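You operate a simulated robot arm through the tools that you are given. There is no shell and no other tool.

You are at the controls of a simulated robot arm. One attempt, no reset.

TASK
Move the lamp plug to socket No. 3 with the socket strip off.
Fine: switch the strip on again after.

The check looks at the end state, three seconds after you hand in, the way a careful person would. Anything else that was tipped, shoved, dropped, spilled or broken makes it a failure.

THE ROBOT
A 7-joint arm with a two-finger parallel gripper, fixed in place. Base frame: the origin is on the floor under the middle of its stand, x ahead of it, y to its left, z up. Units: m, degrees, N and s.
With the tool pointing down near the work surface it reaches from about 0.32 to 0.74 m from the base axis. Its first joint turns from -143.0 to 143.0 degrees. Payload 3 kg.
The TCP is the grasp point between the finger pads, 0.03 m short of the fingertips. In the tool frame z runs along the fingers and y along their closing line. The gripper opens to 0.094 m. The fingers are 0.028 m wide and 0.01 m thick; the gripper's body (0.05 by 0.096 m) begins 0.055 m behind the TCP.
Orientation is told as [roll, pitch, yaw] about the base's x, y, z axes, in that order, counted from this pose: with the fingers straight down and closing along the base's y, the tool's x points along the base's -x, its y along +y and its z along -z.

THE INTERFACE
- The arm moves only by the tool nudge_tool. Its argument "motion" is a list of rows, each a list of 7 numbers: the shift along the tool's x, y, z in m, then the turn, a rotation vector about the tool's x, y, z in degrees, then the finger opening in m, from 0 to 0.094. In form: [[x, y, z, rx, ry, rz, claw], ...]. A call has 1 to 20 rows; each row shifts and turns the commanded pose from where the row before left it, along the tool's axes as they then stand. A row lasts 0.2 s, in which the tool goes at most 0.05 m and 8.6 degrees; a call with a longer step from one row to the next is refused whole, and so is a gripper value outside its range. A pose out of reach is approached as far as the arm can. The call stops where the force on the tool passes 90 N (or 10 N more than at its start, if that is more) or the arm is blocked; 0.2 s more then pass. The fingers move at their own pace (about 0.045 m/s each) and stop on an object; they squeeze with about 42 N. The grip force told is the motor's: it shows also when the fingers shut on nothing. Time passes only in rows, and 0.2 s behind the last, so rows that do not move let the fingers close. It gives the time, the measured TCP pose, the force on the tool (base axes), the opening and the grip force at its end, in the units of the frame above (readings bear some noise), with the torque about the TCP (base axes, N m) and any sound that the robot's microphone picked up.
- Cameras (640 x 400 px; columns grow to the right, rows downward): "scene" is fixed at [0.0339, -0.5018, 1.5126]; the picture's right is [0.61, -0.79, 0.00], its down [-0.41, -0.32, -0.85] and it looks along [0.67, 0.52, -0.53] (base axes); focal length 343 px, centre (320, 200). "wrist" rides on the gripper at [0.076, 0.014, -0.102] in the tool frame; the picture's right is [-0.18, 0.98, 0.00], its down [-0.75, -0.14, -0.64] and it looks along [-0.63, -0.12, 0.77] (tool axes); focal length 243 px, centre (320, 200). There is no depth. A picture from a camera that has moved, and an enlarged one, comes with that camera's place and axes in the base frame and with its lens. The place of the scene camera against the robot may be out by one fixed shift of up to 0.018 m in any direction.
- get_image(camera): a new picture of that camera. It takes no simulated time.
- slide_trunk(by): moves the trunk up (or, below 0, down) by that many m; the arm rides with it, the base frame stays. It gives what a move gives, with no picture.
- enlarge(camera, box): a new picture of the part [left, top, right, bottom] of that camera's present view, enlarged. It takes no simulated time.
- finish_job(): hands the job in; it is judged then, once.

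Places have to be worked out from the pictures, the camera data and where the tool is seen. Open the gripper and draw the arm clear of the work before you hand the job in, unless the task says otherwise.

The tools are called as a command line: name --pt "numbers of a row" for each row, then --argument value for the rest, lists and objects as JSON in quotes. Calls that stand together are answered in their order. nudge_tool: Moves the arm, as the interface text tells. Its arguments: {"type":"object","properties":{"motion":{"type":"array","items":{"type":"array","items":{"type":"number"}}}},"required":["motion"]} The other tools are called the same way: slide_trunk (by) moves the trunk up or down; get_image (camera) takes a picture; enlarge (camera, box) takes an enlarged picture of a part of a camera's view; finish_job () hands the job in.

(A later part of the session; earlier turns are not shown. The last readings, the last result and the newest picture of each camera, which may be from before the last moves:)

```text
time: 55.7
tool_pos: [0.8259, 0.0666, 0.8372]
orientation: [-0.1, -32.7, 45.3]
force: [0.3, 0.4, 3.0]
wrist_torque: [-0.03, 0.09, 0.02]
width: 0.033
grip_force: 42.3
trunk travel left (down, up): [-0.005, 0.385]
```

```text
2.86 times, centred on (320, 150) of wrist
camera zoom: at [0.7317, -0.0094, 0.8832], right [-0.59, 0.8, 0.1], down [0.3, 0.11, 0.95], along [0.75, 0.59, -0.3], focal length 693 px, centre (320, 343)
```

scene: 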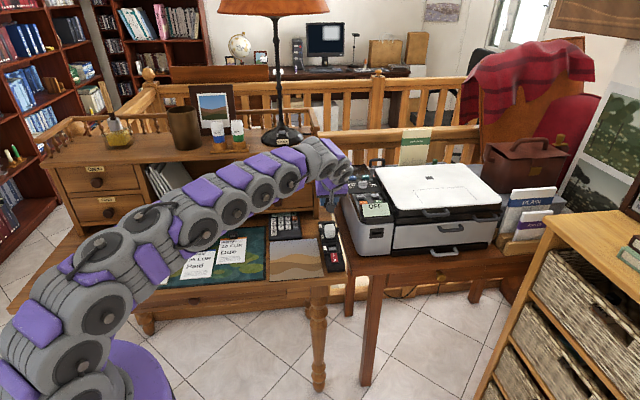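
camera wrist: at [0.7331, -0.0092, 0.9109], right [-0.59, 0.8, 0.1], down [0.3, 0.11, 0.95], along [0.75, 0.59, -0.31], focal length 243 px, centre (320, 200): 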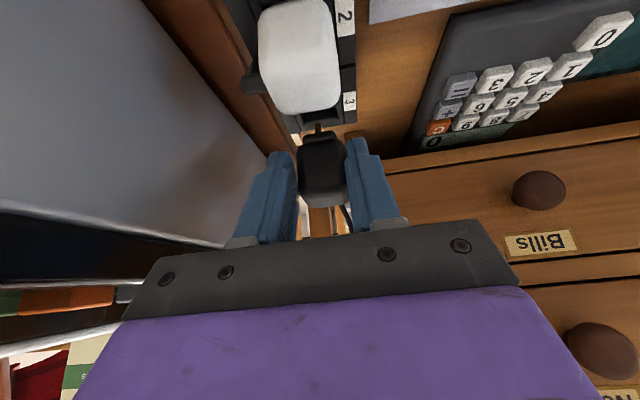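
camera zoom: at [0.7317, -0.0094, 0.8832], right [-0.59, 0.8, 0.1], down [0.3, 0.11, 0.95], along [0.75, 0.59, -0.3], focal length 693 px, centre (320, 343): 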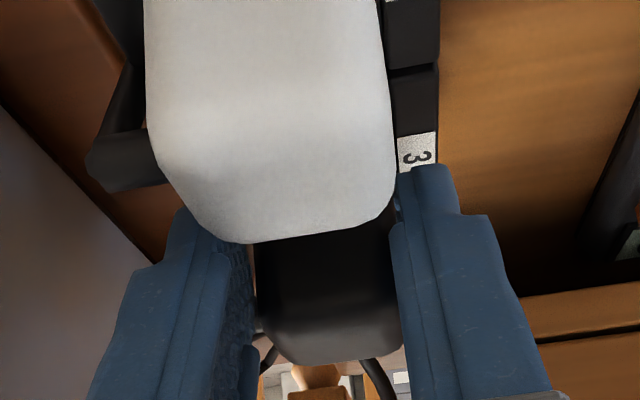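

Only 3 N so far at z≈0.838, expected seat ≈0.837. I press further in 1 mm steps until it bottoms.

nudge_tool --pt "0.0005 0 0.0008 0 0 0 0.01" --pt "0.0005 0 0.0008 0 0 0 0.01" --pt "0 0 0 0 0 0 0.01"

nudge_tool --pt "0.0005 0 0.0008 0 0 0 0.01" --pt "0.0005 0 0.0008 0 0 0 0.01" --pt "0 0 0 0 0 0 0.01"

enlarge --camera "wrist" --box '[270, 80, 370, 220]'

```text
time: 56.5
tool_pos: [0.8267, 0.0657, 0.8373]
orientation: [-0.2, -32.8, 45.3]
force: [3.1, 1.9, 14.6]
wrist_torque: [-0.19, 0.32, -0.16]
width: 0.0329
grip_force: 41.6
trunk travel left (down, up): [-0.005, 0.385]
```

```text
time: 57.3
tool_pos: [0.8262, 0.0666, 0.8375]
orientation: [-0.3, -32.8, 45.3]
force: [8.2, 3.0, 30.4]
wrist_torque: [-0.29, 0.71, -0.21]
width: 0.0328
grip_force: 42.2
trunk travel left (down, up): [-0.005, 0.385]
```

```text
2.86 times, centred on (320, 150) of wrist
camera zoom: at [0.7314, -0.0093, 0.882], right [-0.59, 0.8, 0.1], down [0.3, 0.11, 0.95], along [0.75, 0.59, -0.3], focal length 693 px, centre (320, 343)
```

zoom: 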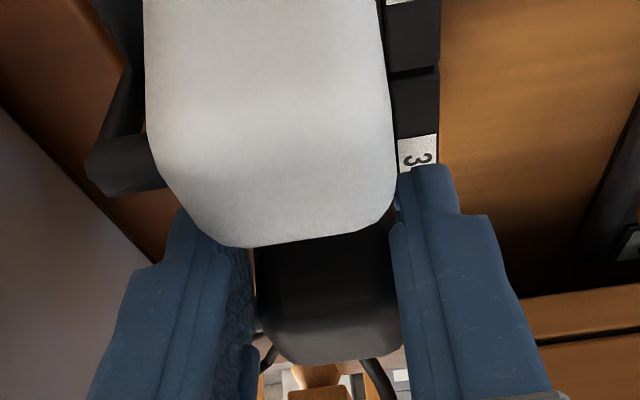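

It bottomed: force climbs to 30 N with no more travel at z≈0.837, exactly the height expected for a fully seated plug. I ease the load, then open the fingers.

nudge_tool --pt "-0.0008 0 -0.0012 0 0 0 0.01" --pt "0 0 0 0 0 0 0.04" --pt "0 0 0 0 0 0 0.05" --pt "0 0 0 0 0 0 0.05" --pt "0 0 0 0 0 0 0.05"

enlarge --camera "wrist" --box '[250, 80, 390, 220]'

```text
time: 58.5
tool_pos: [0.8278, 0.0661, 0.8353]
orientation: [0.0, -32.6, 45.3]
force: [-0.3, 0.2, 0.6]
wrist_torque: [0.0, -0.01, -0.01]
width: 0.05
grip_force: 0.1
trunk travel left (down, up): [-0.005, 0.385]
```

```text
2.86 times, centred on (320, 150) of wrist
camera zoom: at [0.7318, -0.0097, 0.8803], right [-0.59, 0.8, 0.1], down [0.3, 0.11, 0.95], along [0.75, 0.59, -0.31], focal length 693 px, centre (320, 343)
```

zoom: 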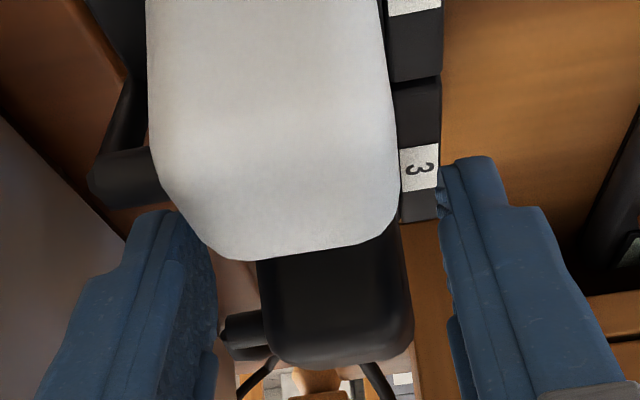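

Released; the plug stands in socket 3 by itself. I back the fingers out along their own axis (away from the cord stub) and then look at the result.

nudge_tool --pt "0.001 0 -0.008 0 0 0 0.05" --pt "0 0 -0.02 0 0 0 0.05" --pt "0 0 -0.03 0 0 0 0.05" --pt "0 0 -0.04 0 0 0 0.05" --pt "0 0 0 0 0 0 0.05"

get_image --camera "wrist"

enlarge --camera "scene" --box '[305, 190, 365, 250]'

```text
time: 59.7
tool_pos: [0.7869, 0.0266, 0.9155]
orientation: [0.0, -32.7, 45.2]
force: [0.0, -0.2, -0.6]
wrist_torque: [-0.01, 0.01, 0.0]
width: 0.0498
grip_force: 0.1
trunk travel left (down, up): [-0.005, 0.385]
```

```text
taken
camera wrist: at [0.6932, -0.048, 0.9614], right [-0.59, 0.8, 0.1], down [0.3, 0.11, 0.95], along [0.75, 0.59, -0.31], focal length 243 px, centre (320, 200)
```

wrist: 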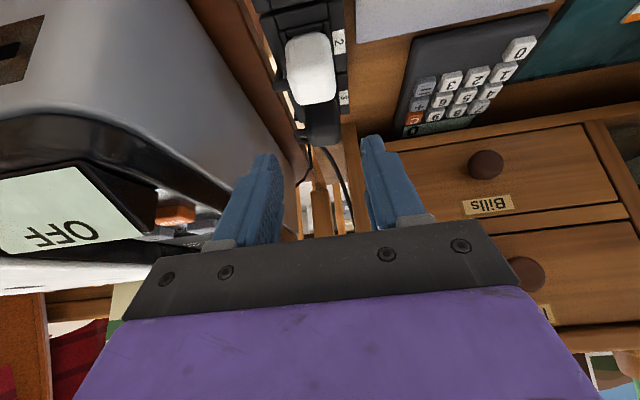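

```text
6.67 times, centred on (335, 220) of scene
camera zoom: at [0.0339, -0.5018, 1.5126], right [0.61, -0.79, 0.0], down [-0.41, -0.32, -0.85], along [0.67, 0.52, -0.53], focal length 2285 px, centre (220, 67)
```

zoom: 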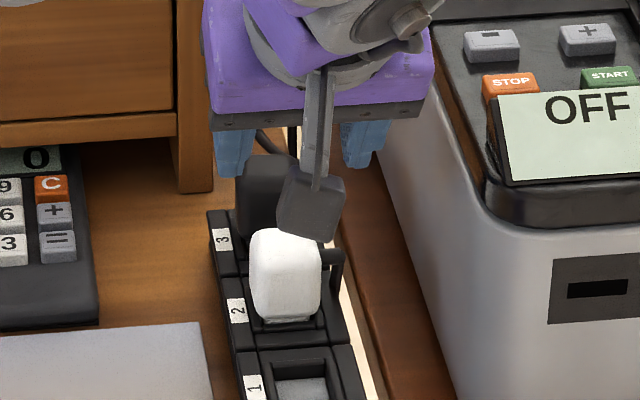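

The black plug is in socket 3. I move the arm up and back so the scene camera can see it fully, to check that it is seated as deep as the white one.

nudge_tool --pt "0 0 -0.045 0 0 0 0.05" --pt "0 0 -0.045 0 0 0 0.05" --pt "0 0.02 -0.04 0 0 0 0.05" --pt "0 0.03 -0.03 0 0 0 0.05" --pt "0 0 0 0 0 0 0.05"

enlarge --camera "scene" --box '[315, 210, 355, 250]'

get_image --camera "wrist"

```text
time: 60.9
tool_pos: [0.6935, 0.0033, 1.0516]
orientation: [0.0, -32.6, 45.3]
force: [-0.4, 0.2, 1.3]
wrist_torque: [-0.06, 0.02, -0.01]
width: 0.0502
grip_force: 0.0
trunk travel left (down, up): [-0.005, 0.385]
```

```text
10.00 times, centred on (335, 230) of scene
camera zoom: at [0.0339, -0.5018, 1.5126], right [0.61, -0.79, 0.0], down [-0.41, -0.32, -0.85], along [0.67, 0.52, -0.53], focal length 3428 px, centre (170, -100)
```

zoom: 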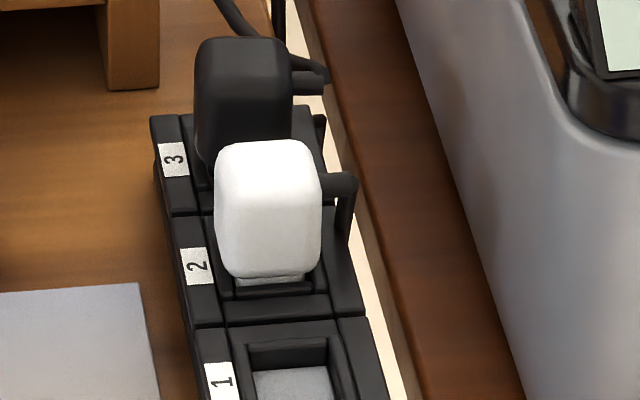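

```text
taken
camera wrist: at [0.5971, -0.0725, 1.0961], right [-0.59, 0.8, 0.1], down [0.3, 0.11, 0.95], along [0.75, 0.59, -0.31], focal length 243 px, centre (320, 200)
```

wrist: 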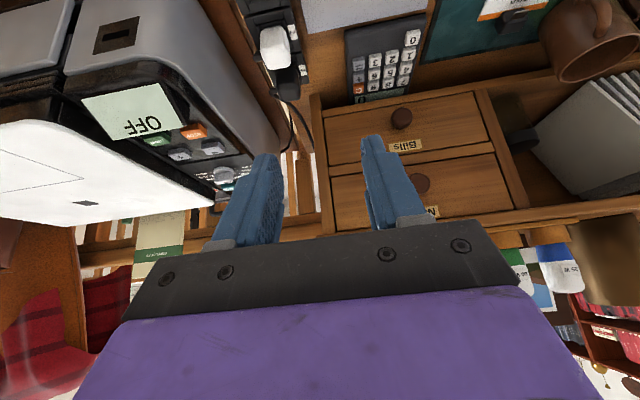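

In the 10× view the black plug's top and cord stub sit exactly where a fully seated plug in socket 3 should (same depth as the white one). Now to switch on: I set the tool vertical, close the fingers and move above the rocker's I end, ≈(0.730,-0.026).

nudge_tool --pt "0 0 0 0 8.2 0 0.0" --pt "0 0 0 0 8.2 0 0.0" --pt "0 0 0 0 8.2 0 0.0" --pt "0 0 0 0 8.0 0 0.0" --pt "0 0 0.03 0 0 0.3 0.0" --pt "0 0 0.03 0 0 0 0.0" --pt "0 0 0.03 0 0 0 0.0" --pt "0 0 0.03 0 0 0 0.0" --pt "-0.0023 -0.0233 0 0 0 0 0.0" --pt "-0.0023 -0.0233 0 0 0 0 0.0" --pt "0 0 0 0 0 0 0.0"

get_image --camera "wrist"

enlarge --camera "scene" --box '[300, 190, 380, 280]'

```text
time: 63.3
tool_pos: [0.7282, -0.0296, 0.9329]
orientation: [0.0, -0.1, 45.0]
force: [0.4, 0.2, 0.1]
wrist_torque: [-0.01, 0.01, 0.02]
width: 0.0001
grip_force: 32.8
trunk travel left (down, up): [-0.005, 0.385]
```

```text
taken
camera wrist: at [0.6637, -0.0728, 1.0347], right [-0.56, 0.83, 0.0], down [0.63, 0.43, 0.64], along [0.53, 0.36, -0.77], focal length 243 px, centre (320, 200)
```

wrist: 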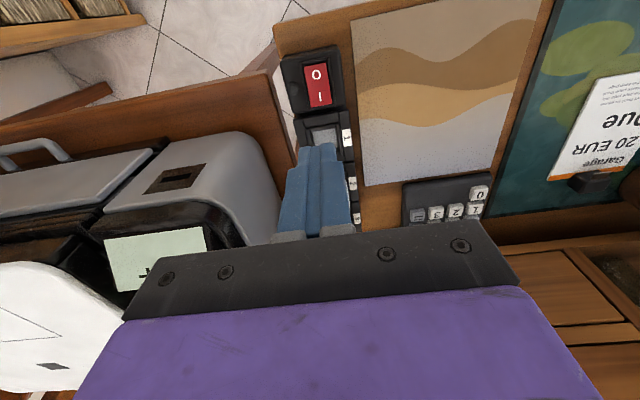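

```text
4.44 times, centred on (340, 235) of scene
camera zoom: at [0.0339, -0.5018, 1.5126], right [0.61, -0.79, 0.0], down [-0.41, -0.32, -0.85], along [0.67, 0.52, -0.53], focal length 1524 px, centre (231, 44)
```

zoom: 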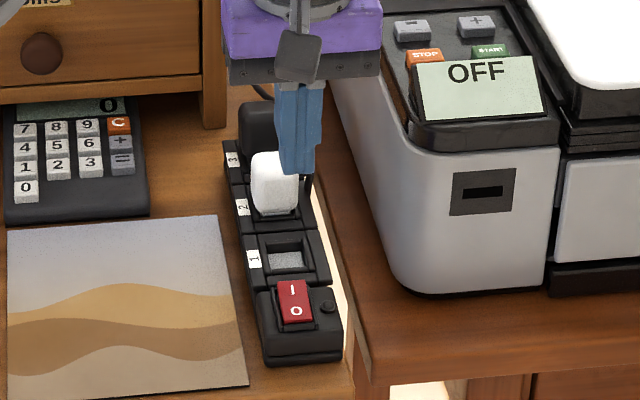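

I enlarge the rocker to verify the press point.

enlarge --camera "wrist" --box '[275, 40, 365, 160]'

```text
3.33 times, centred on (320, 100) of wrist
camera zoom: at [0.6637, -0.0728, 1.0347], right [-0.56, 0.83, 0.0], down [0.63, 0.43, 0.64], along [0.53, 0.36, -0.77], focal length 809 px, centre (320, 533)
```

zoom: 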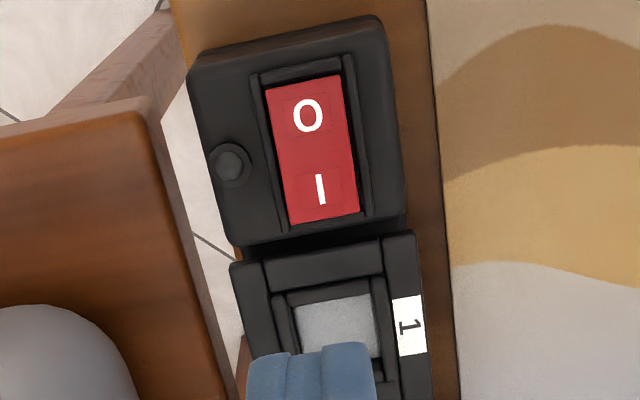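

The rocker centre works out at ≈(0.717,-0.038), so the tool is already ~13 mm to the I side; I correct 1 mm sideways and descend, slowly near contact.

nudge_tool --pt "-0.0006 0.001 0.03 0 0 0 0.0" --pt "0 0 0.03 0 0 0 0.0" --pt "0 0 0.02 0 0 0 0.0" --pt "0 0 0.008 0 0 0 0.0" --pt "0 0 0.004 0 0 0 0.0" --pt "0 0 0.003 0 0 0 0.0" --pt "0 0 0 0 0 0 0.0"

enlarge --camera "scene" --box '[315, 225, 365, 275]'

```text
time: 64.9
tool_pos: [0.728, -0.0274, 0.8358]
orientation: [0.0, 0.0, 45.0]
force: [0.0, -0.8, -0.6]
wrist_torque: [0.0, -0.05, -0.03]
width: 0.0001
grip_force: 33.1
trunk travel left (down, up): [-0.005, 0.385]
```

```text
8.00 times, centred on (340, 250) of scene
camera zoom: at [0.0339, -0.5018, 1.5126], right [0.61, -0.79, 0.0], down [-0.41, -0.32, -0.85], along [0.67, 0.52, -0.53], focal length 2742 px, centre (160, -200)
```

zoom: 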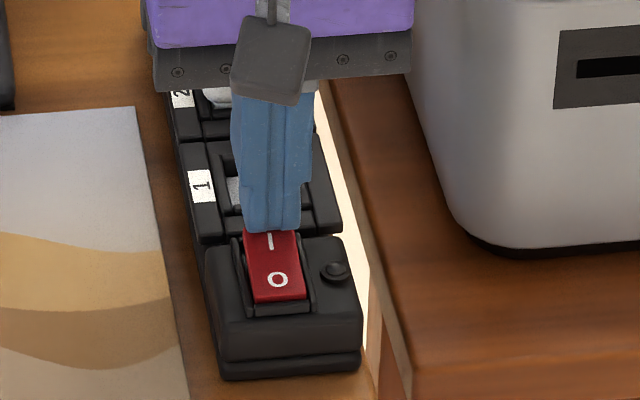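

The fingertip overlaps only ~5 mm of the rocker's I end, so I shift 3 mm back toward the rocker's middle and then press down in 2 mm steps.

nudge_tool --pt "0.003 0 0 0 0 0 0.0" --pt "0 0 0.002 0 0 0 0.0" --pt "0 0 0.002 0 0 0 0.0" --pt "0 0 0 0 0 0 0.0"

enlarge --camera "scene" --box '[315, 225, 365, 275]'

```text
time: 65.9
tool_pos: [0.7267, -0.0294, 0.8332]
orientation: [0.1, 0.0, 44.8]
force: [-0.4, -0.4, 0.3]
wrist_torque: [0.04, 0.06, -0.01]
width: 0.0002
grip_force: 33.3
trunk travel left (down, up): [-0.005, 0.385]
```

```text
8.00 times, centred on (340, 250) of scene
camera zoom: at [0.0339, -0.5018, 1.5126], right [0.61, -0.79, 0.0], down [-0.41, -0.32, -0.85], along [0.67, 0.52, -0.53], focal length 2742 px, centre (160, -200)
```

zoom: 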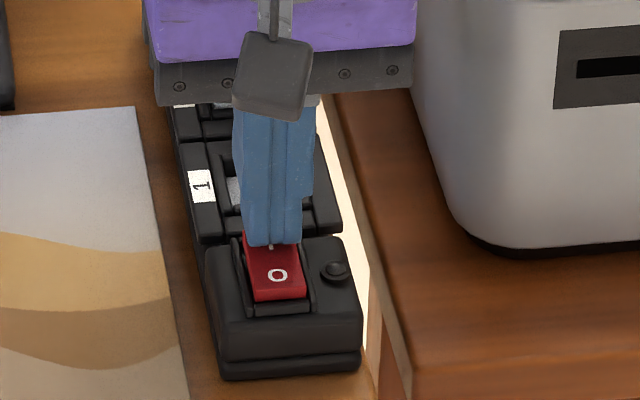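

Now the tip covers the I half of the rocker, just at contact. I press on in 2 mm steps.

nudge_tool --pt "0 0 0.002 0 0 0 0.0" --pt "0 0 0.002 0 0 0 0.0" --pt "0 0 0 0 0 0 0.0"

enlarge --camera "scene" --box '[315, 225, 365, 275]'

```text
time: 66.7
tool_pos: [0.7271, -0.0308, 0.8294]
orientation: [-0.1, -0.1, 45.0]
force: [-0.1, 0.0, 14.1]
wrist_torque: [-0.12, 0.17, 0.12]
width: 0.0003
grip_force: 33.2
trunk travel left (down, up): [-0.005, 0.385]
```

```text
8.00 times, centred on (340, 250) of scene
camera zoom: at [0.0339, -0.5018, 1.5126], right [0.61, -0.79, 0.0], down [-0.41, -0.32, -0.85], along [0.67, 0.52, -0.53], focal length 2742 px, centre (160, -200)
```

zoom: 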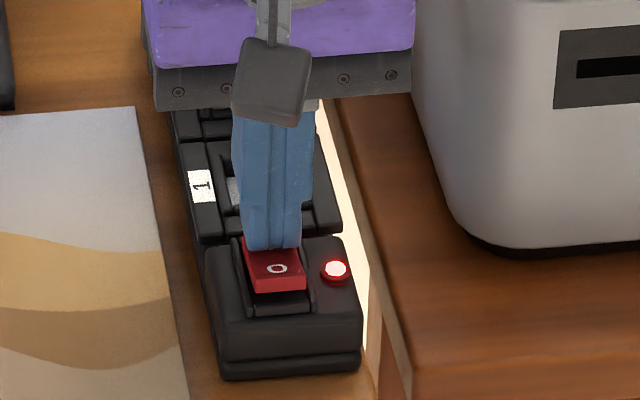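

The indicator is lit again: strip on. I retract straight up, draw the arm back clear of the work and open the gripper.

nudge_tool --pt "0 0 -0.01 0 0 0 0.0" --pt "0 0 -0.03 0 0 0 0.0" --pt "0 0 -0.04 0 0 0 0.0" --pt "0 0 -0.04 0 0 0 0.0" --pt "0.02 0 -0.04 0 0 0 0.0" --pt "0.03 0 -0.035 0 0 0 0.0" --pt "0.035 -0.01 -0.02 0 0 0 0.05" --pt "0.035 -0.02 -0.01 0 0 0 0.06" --pt "0.03 -0.03 0 0 0 0 0.06" --pt "0.0 -0.04 0 0 0 0 0.06" --pt "0 0 0 0 0 0 0.06"

get_image --camera "scene"

enlarge --camera "scene" --box '[300, 190, 380, 280]'

get_image --camera "wrist"

```text
time: 69.1
tool_pos: [0.6843, -0.199, 1.0533]
orientation: [0.0, 0.0, 45.0]
force: [0.7, -0.2, 0.5]
wrist_torque: [-0.01, 0.04, 0.03]
width: 0.0601
grip_force: 0.1
out of reach, approached as far as the arm can: row 10
trunk travel left (down, up): [-0.005, 0.385]
```

```text
taken
```

scene: 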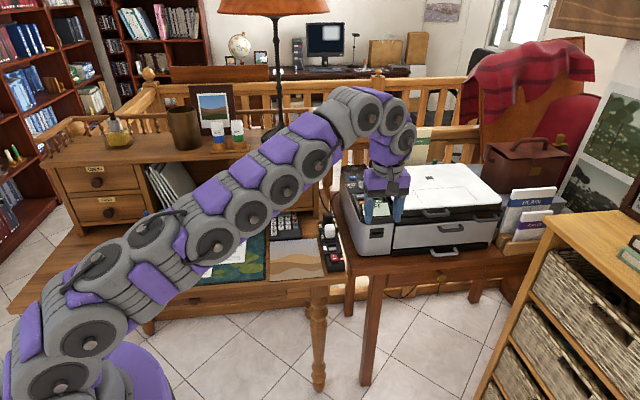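

```text
4.44 times, centred on (340, 235) of scene
camera zoom: at [0.0339, -0.5018, 1.5126], right [0.61, -0.79, 0.0], down [-0.41, -0.32, -0.85], along [0.67, 0.52, -0.53], focal length 1524 px, centre (231, 44)
```

zoom: 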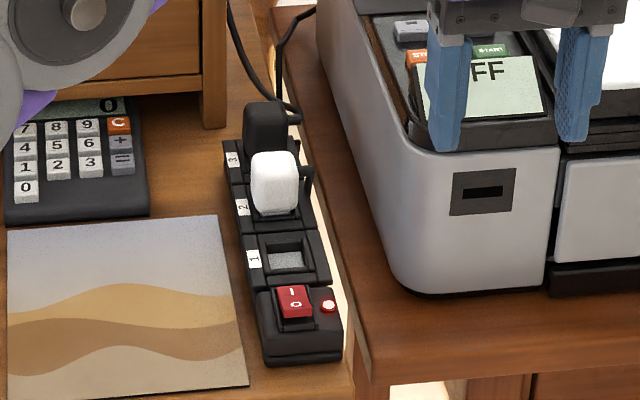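

```text
taken
camera wrist: at [0.6194, -0.2433, 1.1567], right [-0.56, 0.83, 0.0], down [0.63, 0.43, 0.64], along [0.53, 0.36, -0.77], focal length 243 px, centre (320, 200)
```

wrist: 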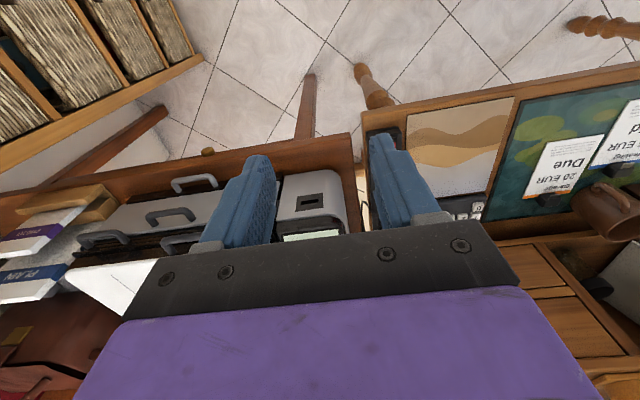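

Everything is in place: black lamp plug in No. 3, rocker at I with the light on, white plug untouched. I draw the arm further back from the printer and check the lamp and surroundings.

nudge_tool --pt "0.04 0 -0.02 0 0 0 0.06" --pt "0.04 0 -0.02 0 0 0 0.06" --pt "0.04 0 -0.02 0 0 0 0.06" --pt "0.04 0 0 0 0 0 0.06" --pt "0.03 0 0 0 0 0 0.06" --pt "0 0 0 0 0 0 0.06"

get_image --camera "scene"

enlarge --camera "scene" --box '[240, 0, 340, 60]'

enlarge --camera "scene" --box '[305, 190, 375, 275]'

```text
time: 70.5
tool_pos: [0.5473, -0.3343, 1.113]
orientation: [0.2, -0.1, 44.9]
force: [0.2, -0.8, 0.4]
wrist_torque: [0.02, -0.02, 0.0]
width: 0.06
grip_force: 0.0
trunk travel left (down, up): [-0.005, 0.385]
```

```text
taken
```

scene: 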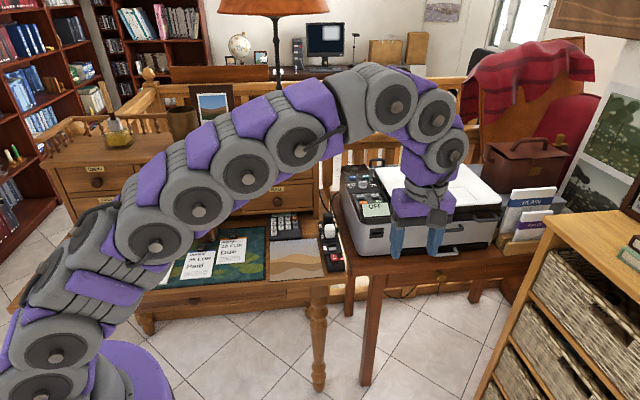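

```text
6.40 times, centred on (290, 30) of scene
camera zoom: at [0.0339, -0.5018, 1.5126], right [0.61, -0.79, 0.0], down [-0.41, -0.32, -0.85], along [0.67, 0.52, -0.53], focal length 2194 px, centre (512, 1288)
```

zoom: 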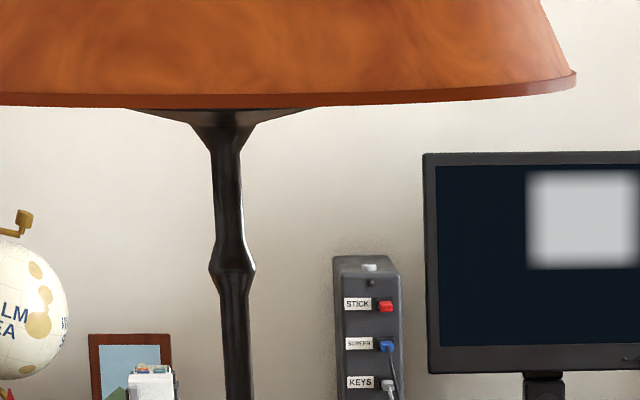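

```text
4.71 times, centred on (340, 232) of scene
camera zoom: at [0.0339, -0.5018, 1.5126], right [0.61, -0.79, 0.0], down [-0.41, -0.32, -0.85], along [0.67, 0.52, -0.53], focal length 1613 px, centre (226, 47)
```

zoom: 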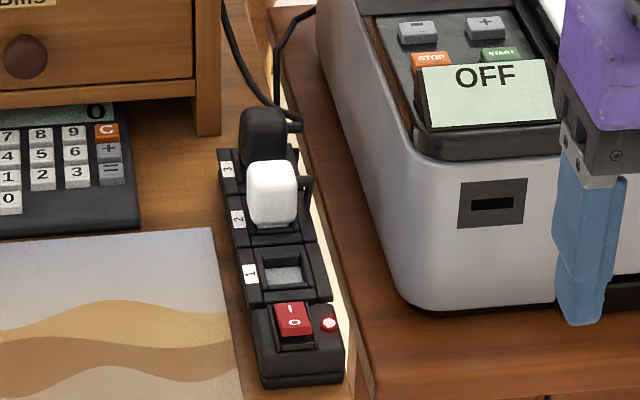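

The strip is lit, but the lamp shade looks darker than at the start (it was lit then) – so the lamp plug may not be making contact yet. I compare the plug's seating closely before deciding.

enlarge --camera "scene" --box '[315, 205, 355, 245]'

enlarge --camera "scene" --box '[240, 100, 340, 160]'

```text
10.00 times, centred on (335, 225) of scene
camera zoom: at [0.0339, -0.5018, 1.5126], right [0.61, -0.79, 0.0], down [-0.41, -0.32, -0.85], along [0.67, 0.52, -0.53], focal length 3428 px, centre (170, -50)
```

zoom: 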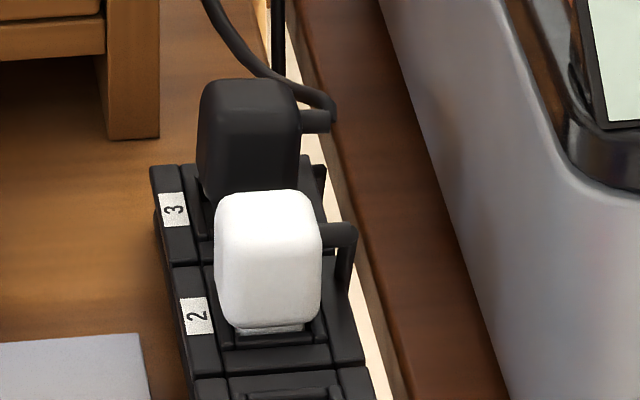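

```text
6.40 times, centred on (290, 130) of scene
camera zoom: at [0.0339, -0.5018, 1.5126], right [0.61, -0.79, 0.0], down [-0.41, -0.32, -0.85], along [0.67, 0.52, -0.53], focal length 2194 px, centre (512, 648)
```

zoom: 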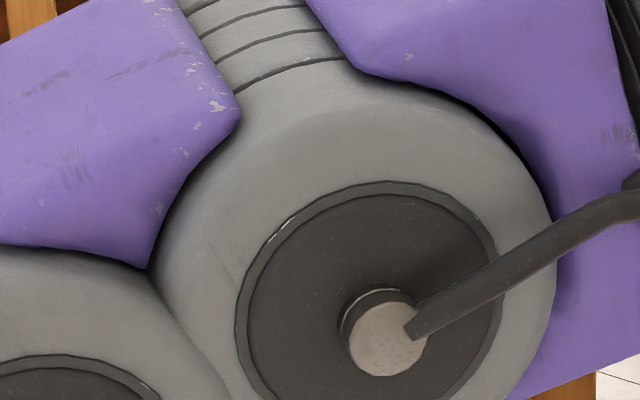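

The plug in socket 3 has changed since the last check: it now stands ~4 mm higher and slightly tilted, so it isn't held firmly (the cord is likely pushing on it). I move the wrist camera to the left side to look at it closely.

nudge_tool --pt "-0.0358 0.0256 0.006 0 0 0 0.06" --pt "-0.0358 0.0256 0.006 0 0 0 0.06" --pt "-0.0358 0.0256 0.006 0 0 0 0.06" --pt "-0.0358 0.0256 0.006 0 0 0 0.06" --pt "-0.0358 0.0256 0.006 0 0 0 0.06" --pt "-0.0358 0.0256 0.006 0 0 0 0.06" --pt "-0.0358 0.0256 0.006 0 0 0 0.06" --pt "-0.0358 0.0256 0.006 0 0 0 0.06" --pt "-0.0358 0.0256 0.006 0 0 0 0.06" --pt "-0.0358 0.0256 0.006 0 0 0 0.06" --pt "0 0 0 0 0 0 0.06"

get_image --camera "wrist"

enlarge --camera "scene" --box '[315, 205, 355, 245]'

```text
time: 72.9
tool_pos: [0.6206, 0.1021, 1.054]
orientation: [-0.1, 0.0, 45.0]
force: [0.1, -0.1, -0.6]
wrist_torque: [0.02, -0.02, -0.01]
width: 0.0602
grip_force: 0.1
trunk travel left (down, up): [-0.005, 0.385]
```

```text
taken
camera wrist: at [0.5562, 0.0574, 1.1564], right [-0.56, 0.83, 0.0], down [0.63, 0.43, 0.64], along [0.53, 0.36, -0.77], focal length 243 px, centre (320, 200)
```

wrist: 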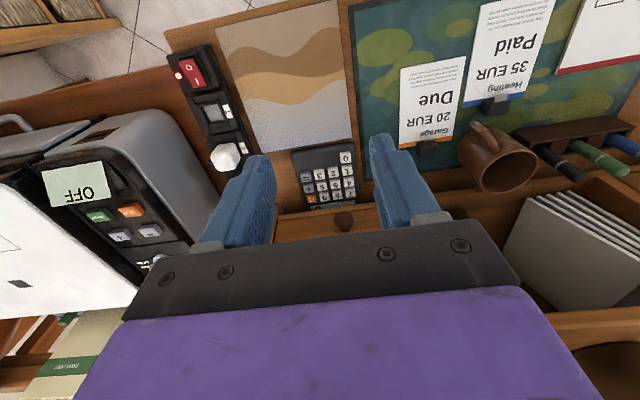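

```text
10.00 times, centred on (335, 225) of scene
camera zoom: at [0.0339, -0.5018, 1.5126], right [0.61, -0.79, 0.0], down [-0.41, -0.32, -0.85], along [0.67, 0.52, -0.53], focal length 3428 px, centre (170, -50)
```

zoom: 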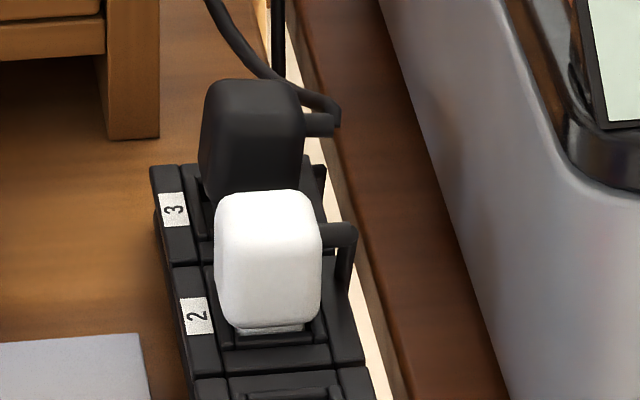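

It is indeed loose: leaning more toward the printer side with time. It needs to be pressed in harder – with the strip off again. First I close the fingers and go back above the rocker's O end.

nudge_tool --pt "0.0108 -0.0418 0 0 0 0 0.0" --pt "0.0108 -0.0418 0 0 0 0 0.0" --pt "0.0108 -0.0418 0 0 0 0 0.0" --pt "0.0107 -0.0418 0 0 0 0 0.0" --pt "0 0 0.04 0 0 0 0.0" --pt "0 0 0.04 0 0 0 0.0" --pt "0 0 0.04 0 0 0 0.0" --pt "0 0 0.04 0 0 0 0.0" --pt "0 0 0.025 0 0 0 0.0" --pt "0 0 0 0 0 0 0.0"

enlarge --camera "wrist" --box '[275, 60, 375, 160]'

enlarge --camera "scene" --box '[315, 205, 365, 275]'

```text
time: 75.1
tool_pos: [0.7086, -0.0466, 0.8696]
orientation: [-0.1, -0.1, 45.1]
force: [-0.3, 1.1, -0.1]
wrist_torque: [-0.01, -0.03, -0.01]
width: 0.0003
grip_force: 33.7
trunk travel left (down, up): [-0.005, 0.385]
```

```text
4.00 times, centred on (325, 110) of wrist
camera zoom: at [0.6429, -0.0917, 0.972], right [-0.56, 0.83, 0.0], down [0.63, 0.43, 0.64], along [0.53, 0.36, -0.77], focal length 970 px, centre (300, 560)
```

zoom: 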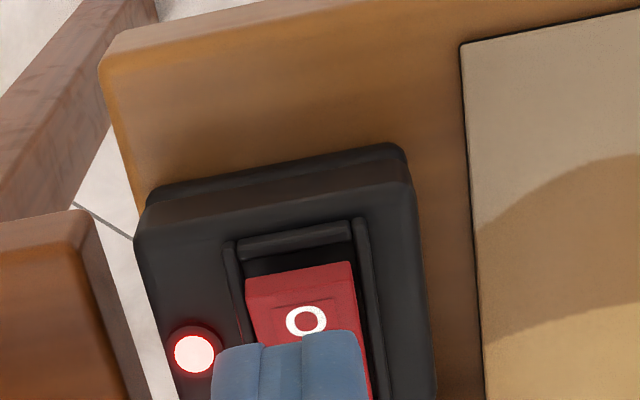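

```text
5.71 times, centred on (340, 240) of scene
camera zoom: at [0.0339, -0.5018, 1.5126], right [0.61, -0.79, 0.0], down [-0.41, -0.32, -0.85], along [0.67, 0.52, -0.53], focal length 1959 px, centre (206, -29)
```

zoom: 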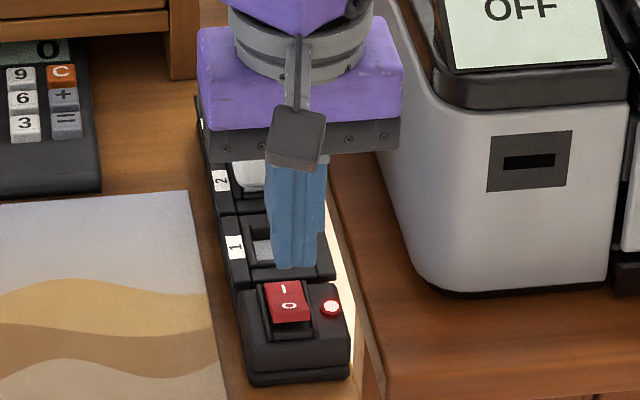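

The tip is above the O end as before. I press down to switch the strip off.

nudge_tool --pt "0 0 0.02 0 0 0 0.0" --pt "0 0 0.01 0 0 0 0.0" --pt "0 0 0.004 0 0 0 0.0" --pt "0 0 0.002 0 0 0 0.0" --pt "0 0 0.002 0 0 0 0.0" --pt "0 0 0.002 0 0 0 0.0" --pt "0 0 0 0 0 0 0.0"

enlarge --camera "scene" --box '[315, 225, 365, 275]'

```text
time: 76.7
tool_pos: [0.709, -0.047, 0.8313]
orientation: [-0.1, -0.2, 45.0]
force: [0.2, 0.0, 14.3]
wrist_torque: [0.17, -0.07, -0.16]
width: 0.0
grip_force: 33.2
trunk travel left (down, up): [-0.005, 0.385]
```

```text
8.00 times, centred on (340, 250) of scene
camera zoom: at [0.0339, -0.5018, 1.5126], right [0.61, -0.79, 0.0], down [-0.41, -0.32, -0.85], along [0.67, 0.52, -0.53], focal length 2742 px, centre (160, -200)
```

zoom: 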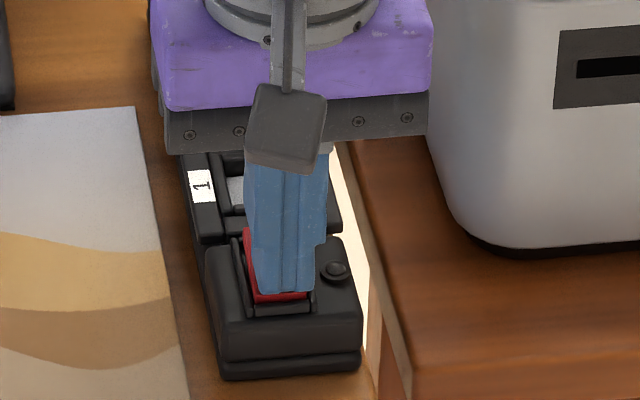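

Off again. I retract up and lean back 40° to look at the plug in socket 3 and prepare pressing it from above.

nudge_tool --pt "0 0 -0.01 0 0 0 0.0" --pt "0 0 -0.04 0 0 0 0.0" --pt "0 0 -0.045 0 0 0 0.0" --pt "0 0 -0.045 0 0 0 0.0" --pt "0 0 0 0 -8 0 0.0" --pt "0 0 0 0 -8 0 0.0" --pt "0 0 0 0 -8 0 0.0" --pt "0 0 0 0 -8 0 0.0" --pt "0 0 0 0 -8 0 0.0" --pt "0 0 0 0 0 0 0.0"

get_image --camera "wrist"

enlarge --camera "scene" --box '[310, 200, 370, 270]'

```text
time: 78.9
tool_pos: [0.7091, -0.0484, 0.969]
orientation: [0.0, -40.2, 45.0]
force: [-0.2, -0.2, -0.1]
wrist_torque: [-0.03, -0.02, -0.03]
width: 0.0
grip_force: 33.2
trunk travel left (down, up): [-0.005, 0.385]
```

```text
taken
camera wrist: at [0.6102, -0.1267, 0.9983], right [-0.59, 0.8, 0.12], down [0.21, 0.01, 0.98], along [0.77, 0.61, -0.18], focal length 243 px, centre (320, 200)
```

wrist: 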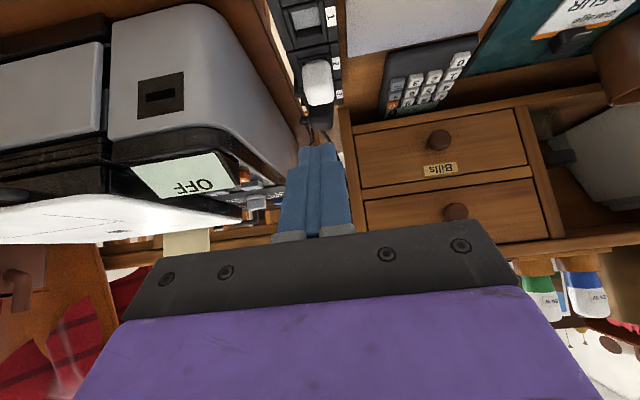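

```text
5.71 times, centred on (340, 235) of scene
camera zoom: at [0.0339, -0.5018, 1.5126], right [0.61, -0.79, 0.0], down [-0.41, -0.32, -0.85], along [0.67, 0.52, -0.53], focal length 1959 px, centre (206, 0)
```

zoom: 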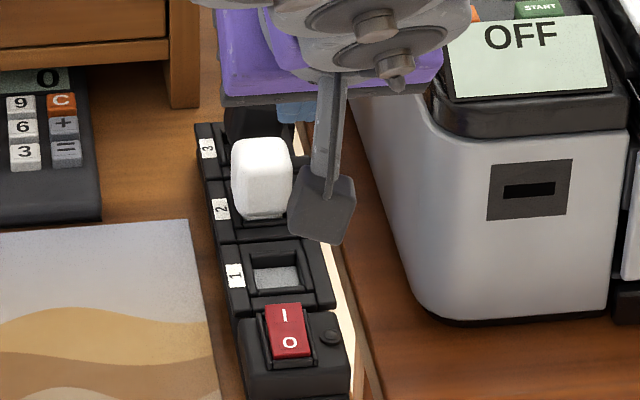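

I need a clear side view of the black plug now. I straighten the tool, yaw to -45° and move the camera to the left of sockets 2–3.

nudge_tool --pt "0 0 0 0 8 0 0.0" --pt "0 0 0 0 8 0 0.0" --pt "0 0 0 0 8 0 0.0" --pt "0 0 0 0 8 0 0.0" --pt "0 0 0 0 8 0 0.0" --pt "0 0 0 0 0 8.2 0.0" --pt "0 0 0 0 0 8.2 0.0" --pt "0 0 0 0 0 8.2 0.0" --pt "0 0 0 0 0 8.2 0.0" --pt "0 0 0 0 0 8.2 0.0" --pt "0 0 0 0 0 8.2 0.0" --pt "0 0 0 0 0 8.2 0.0" --pt "0 0 0 0 0 8.2 0.0" --pt "0 0 0 0 0 8.2 0.0" --pt "0 0 0 0 0 8.2 0.0" --pt "0 0 0 0 0 8.0 0.0" --pt "0.021 0.0375 0 0 0 0 0.0" --pt "0.021 0.0375 0 0 0 0 0.0" --pt "0.021 0.0375 0.02 0 0 0 0.0" --pt "0 0 0 0 0 0 0.0"

get_image --camera "wrist"

enlarge --camera "scene" --box '[310, 200, 370, 270]'

```text
time: 83.1
tool_pos: [0.7445, 0.0757, 0.9504]
orientation: [0.1, 0.0, -45.0]
force: [-0.1, -0.1, 0.5]
wrist_torque: [0.04, 0.01, 0.04]
width: 0.0004
grip_force: 33.4
trunk travel left (down, up): [-0.005, 0.385]
```

```text
taken
camera wrist: at [0.6998, 0.1402, 1.0531], right [0.83, 0.56, 0.0], down [0.43, -0.63, 0.64], along [0.36, -0.53, -0.77], focal length 243 px, centre (320, 200)
```

wrist: 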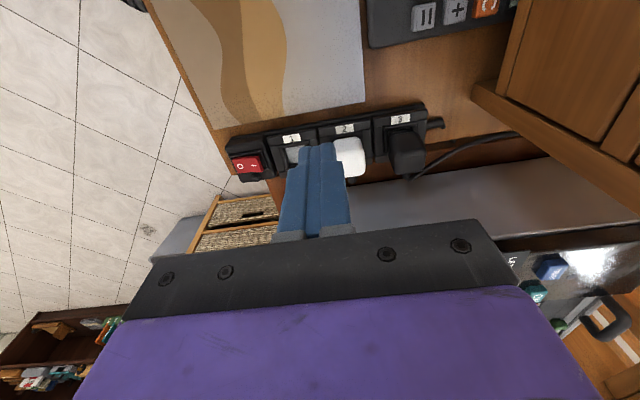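

```text
5.71 times, centred on (340, 235) of scene
camera zoom: at [0.0339, -0.5018, 1.5126], right [0.61, -0.79, 0.0], down [-0.41, -0.32, -0.85], along [0.67, 0.52, -0.53], focal length 1959 px, centre (206, 0)
```

zoom: 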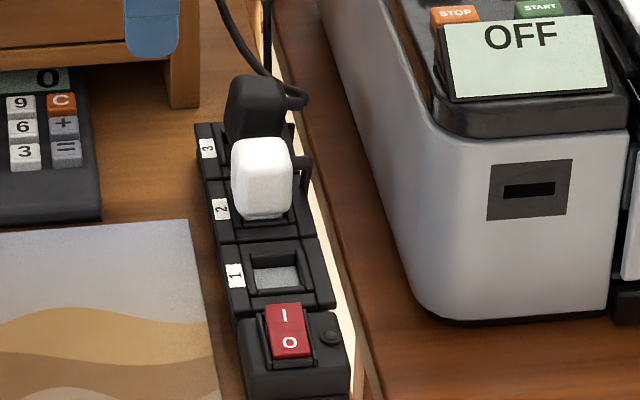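

The side view shows the black plug at socket 3; I enlarge it.

enlarge --camera "wrist" --box '[330, 95, 460, 195]'

enlarge --camera "wrist" --box '[370, 110, 450, 190]'

enlarge --camera "scene" --box '[315, 205, 355, 245]'

```text
4.00 times, centred on (395, 145) of wrist
camera zoom: at [0.6998, 0.1402, 1.0531], right [0.83, 0.56, 0.0], down [0.43, -0.63, 0.64], along [0.36, -0.53, -0.77], focal length 970 px, centre (20, 420)
```

zoom: 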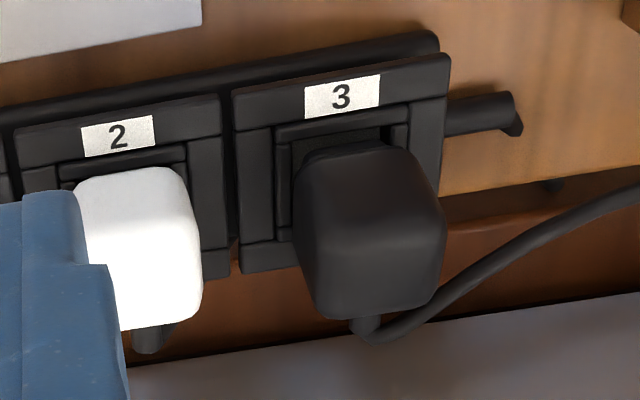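

```text
5.00 times, centred on (410, 150) of wrist
camera zoom: at [0.6998, 0.1402, 1.0531], right [0.83, 0.56, 0.0], down [0.43, -0.63, 0.64], along [0.36, -0.53, -0.77], focal length 1213 px, centre (-130, 450)
```

zoom: 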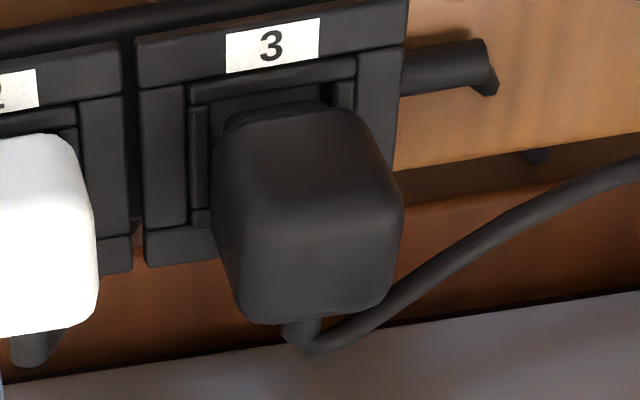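

```text
10.00 times, centred on (335, 225) of scene
camera zoom: at [0.0339, -0.5018, 1.5126], right [0.61, -0.79, 0.0], down [-0.41, -0.32, -0.85], along [0.67, 0.52, -0.53], focal length 3428 px, centre (170, -50)
```

zoom: 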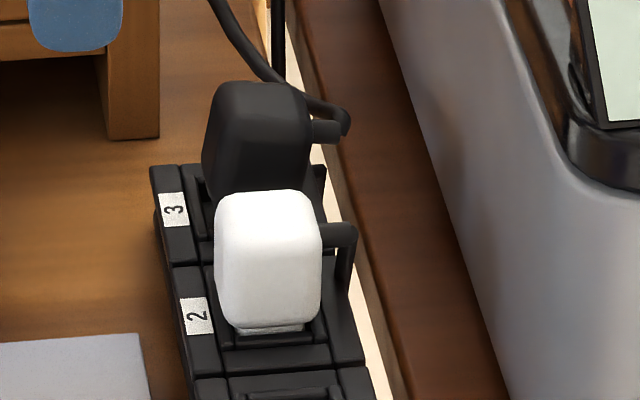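

The black plug leans toward the printer and is creeping out – the cord tips it because it isn't latched. I'll re-grasp it the same way (fingers across the strip, hand leaning back 30°), straighten it and push it in much harder.

nudge_tool --pt "0 0 0 0 0 -8.2 0.07" --pt "0 0 0 0 0 -8.2 0.07" --pt "0 0 0 0 0 -8.2 0.07" --pt "0 0 0 0 0 -8.2 0.07" --pt "0 0 0 0 0 -8.2 0.07" --pt "0 0 0 0 0 -8.2 0.07" --pt "0 0 0 0 0 -8.2 0.07" --pt "0 0 0 0 0 -8.2 0.07" --pt "0 0 0 0 0 -8.2 0.07" --pt "0 0 0 0 0 -8.2 0.07" --pt "0 0 0 0 0 -8.2 0.07" --pt "0 0 0 0 -8 0 0.07" --pt "0 0 0 0 -8 0 0.07" --pt "0 0 0 0 -8 0 0.07" --pt "0 0 0 0 -6 0 0.07" --pt "0.0009 -0.0325 0.011 0 0 0 0.07" --pt "0.0009 -0.0325 0.011 0 0 0 0.07" --pt "0 0 0 0 0 0 0.07"

get_image --camera "wrist"

enlarge --camera "wrist" --box '[250, 30, 400, 180]'

```text
time: 86.9
tool_pos: [0.7951, 0.0373, 0.9292]
orientation: [0.0, -30.0, 45.2]
force: [0.1, 0.1, 0.1]
wrist_torque: [0.01, 0.02, 0.03]
width: 0.0699
grip_force: 0.0
trunk travel left (down, up): [-0.005, 0.385]
```

```text
taken
camera wrist: at [0.7026, -0.0367, 0.9797], right [-0.58, 0.81, 0.09], down [0.33, 0.13, 0.93], along [0.74, 0.58, -0.35], focal length 243 px, centre (320, 200)
```

wrist: 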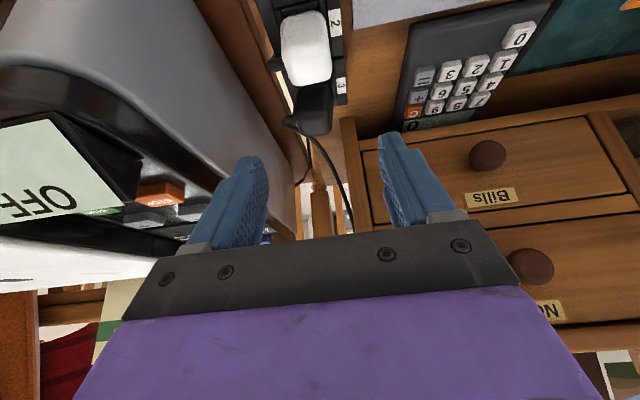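

```text
2.67 times, centred on (325, 105) of wrist
camera zoom: at [0.7026, -0.0367, 0.9797], right [-0.58, 0.81, 0.09], down [0.33, 0.13, 0.93], along [0.74, 0.58, -0.35], focal length 647 px, centre (307, 453)
```

zoom: 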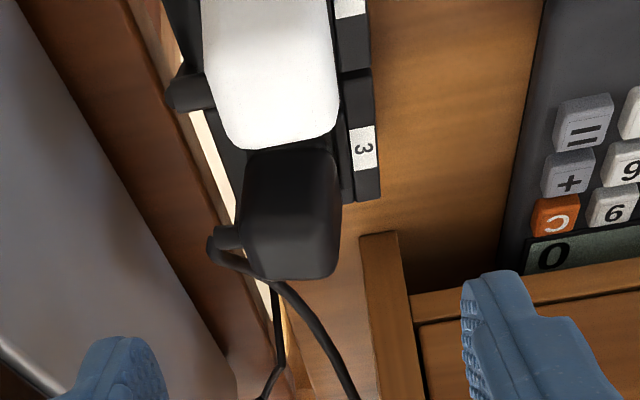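

The plug's top leans ~7 mm to the printer side. I line up behind it on the approach axis, then advance in steps.

nudge_tool --pt "0.0121 -0.0015 0.0247 0 0 0 0.07" --pt "0 0 0.025 0 0 0 0.07" --pt "0 0 0.025 0 0 0 0.07" --pt "0 0 0.015 0 0 0 0.07" --pt "0 0 0 0 0 0 0.07"

enlarge --camera "wrist" --box '[220, 80, 420, 230]'

```text
time: 88.1
tool_pos: [0.8217, 0.0604, 0.8445]
orientation: [0.0, -30.1, 45.2]
force: [0.8, 0.0, 0.4]
wrist_torque: [0.02, 0.02, 0.0]
width: 0.07
grip_force: 0.0
trunk travel left (down, up): [-0.005, 0.385]
```

```text
2.67 times, centred on (320, 155) of wrist
camera zoom: at [0.7282, -0.0132, 0.8954], right [-0.58, 0.81, 0.09], down [0.33, 0.14, 0.93], along [0.74, 0.58, -0.35], focal length 647 px, centre (320, 320)
```

zoom: 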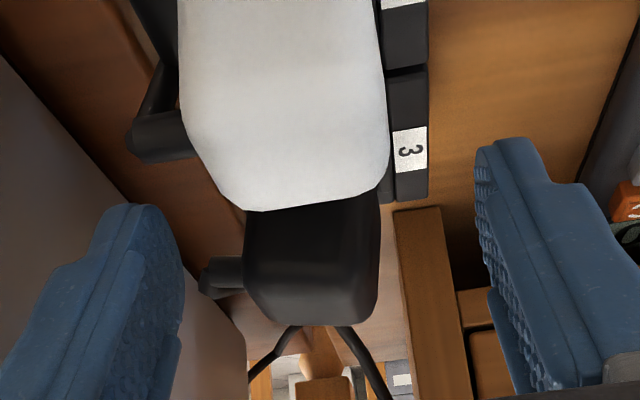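

Clearances look good (stub ~5 mm from the finger path). I advance the last 24 mm and close on the plug.

nudge_tool --pt "0 0 0.008 0 0 0 0.07" --pt "0 0 0.008 0 0 0 0.07" --pt "0 0 0.008 0 0 0 0.07" --pt "0 0 0 0 0 0 0.07"

enlarge --camera "wrist" --box '[220, 80, 420, 230]'

```text
time: 89.1
tool_pos: [0.8305, 0.0684, 0.8236]
orientation: [-0.1, -30.0, 45.1]
force: [-0.5, -0.6, -0.7]
wrist_torque: [0.01, 0.01, -0.01]
width: 0.0698
grip_force: 0.1
trunk travel left (down, up): [-0.005, 0.385]
```

```text
2.67 times, centred on (320, 155) of wrist
camera zoom: at [0.7371, -0.0048, 0.8741], right [-0.58, 0.81, 0.09], down [0.33, 0.14, 0.93], along [0.74, 0.58, -0.35], focal length 647 px, centre (320, 320)
```

zoom: 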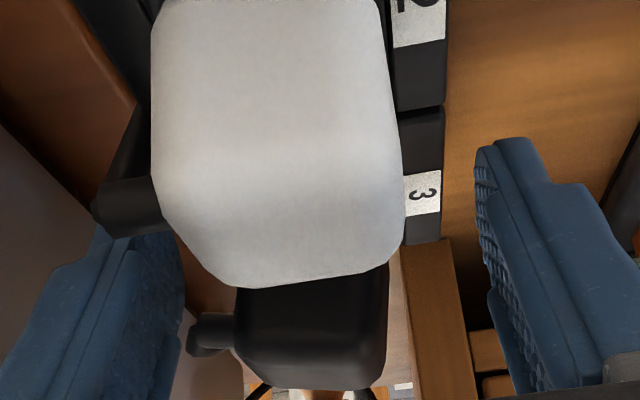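

Positioned. I close gradually so the pads straighten the plug.

nudge_tool --pt "0 0 0 0 0 0 0.055" --pt "0 0 0 0 0 0 0.045" --pt "0 0 0 0 0 0 0.038" --pt "0 0 0 0 0 0 0.01" --pt "0 0 0 0 0 0 0.01" --pt "0 0 0 0 0 0 0.01"

enlarge --camera "wrist" --box '[220, 80, 420, 230]'

enlarge --camera "scene" --box '[315, 195, 365, 245]'

```text
time: 90.5
tool_pos: [0.831, 0.0694, 0.8235]
orientation: [0.0, -30.0, 45.2]
force: [-5.4, 1.3, -0.1]
wrist_torque: [0.02, -0.01, -0.11]
width: 0.0372
grip_force: 41.8
trunk travel left (down, up): [-0.005, 0.385]
```

```text
2.67 times, centred on (320, 155) of wrist
camera zoom: at [0.7368, -0.004, 0.8744], right [-0.58, 0.81, 0.09], down [0.33, 0.14, 0.93], along [0.74, 0.58, -0.35], focal length 647 px, centre (320, 320)
```

zoom: 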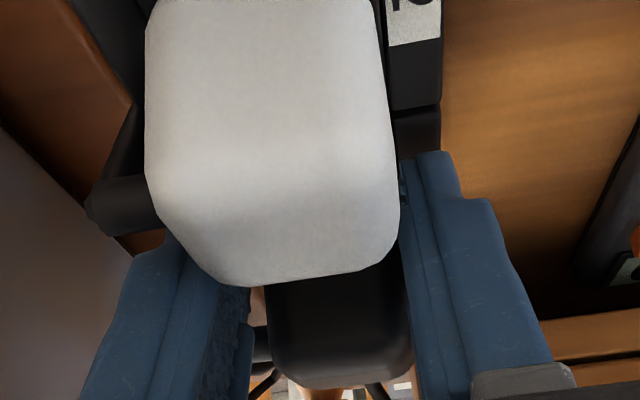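

```text
8.00 times, centred on (340, 220) of scene
camera zoom: at [0.0339, -0.5018, 1.5126], right [0.61, -0.79, 0.0], down [-0.41, -0.32, -0.85], along [0.67, 0.52, -0.53], focal length 2742 px, centre (160, 40)
```

zoom: 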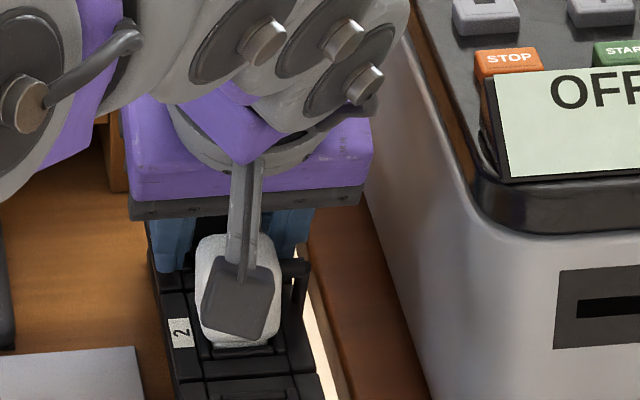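

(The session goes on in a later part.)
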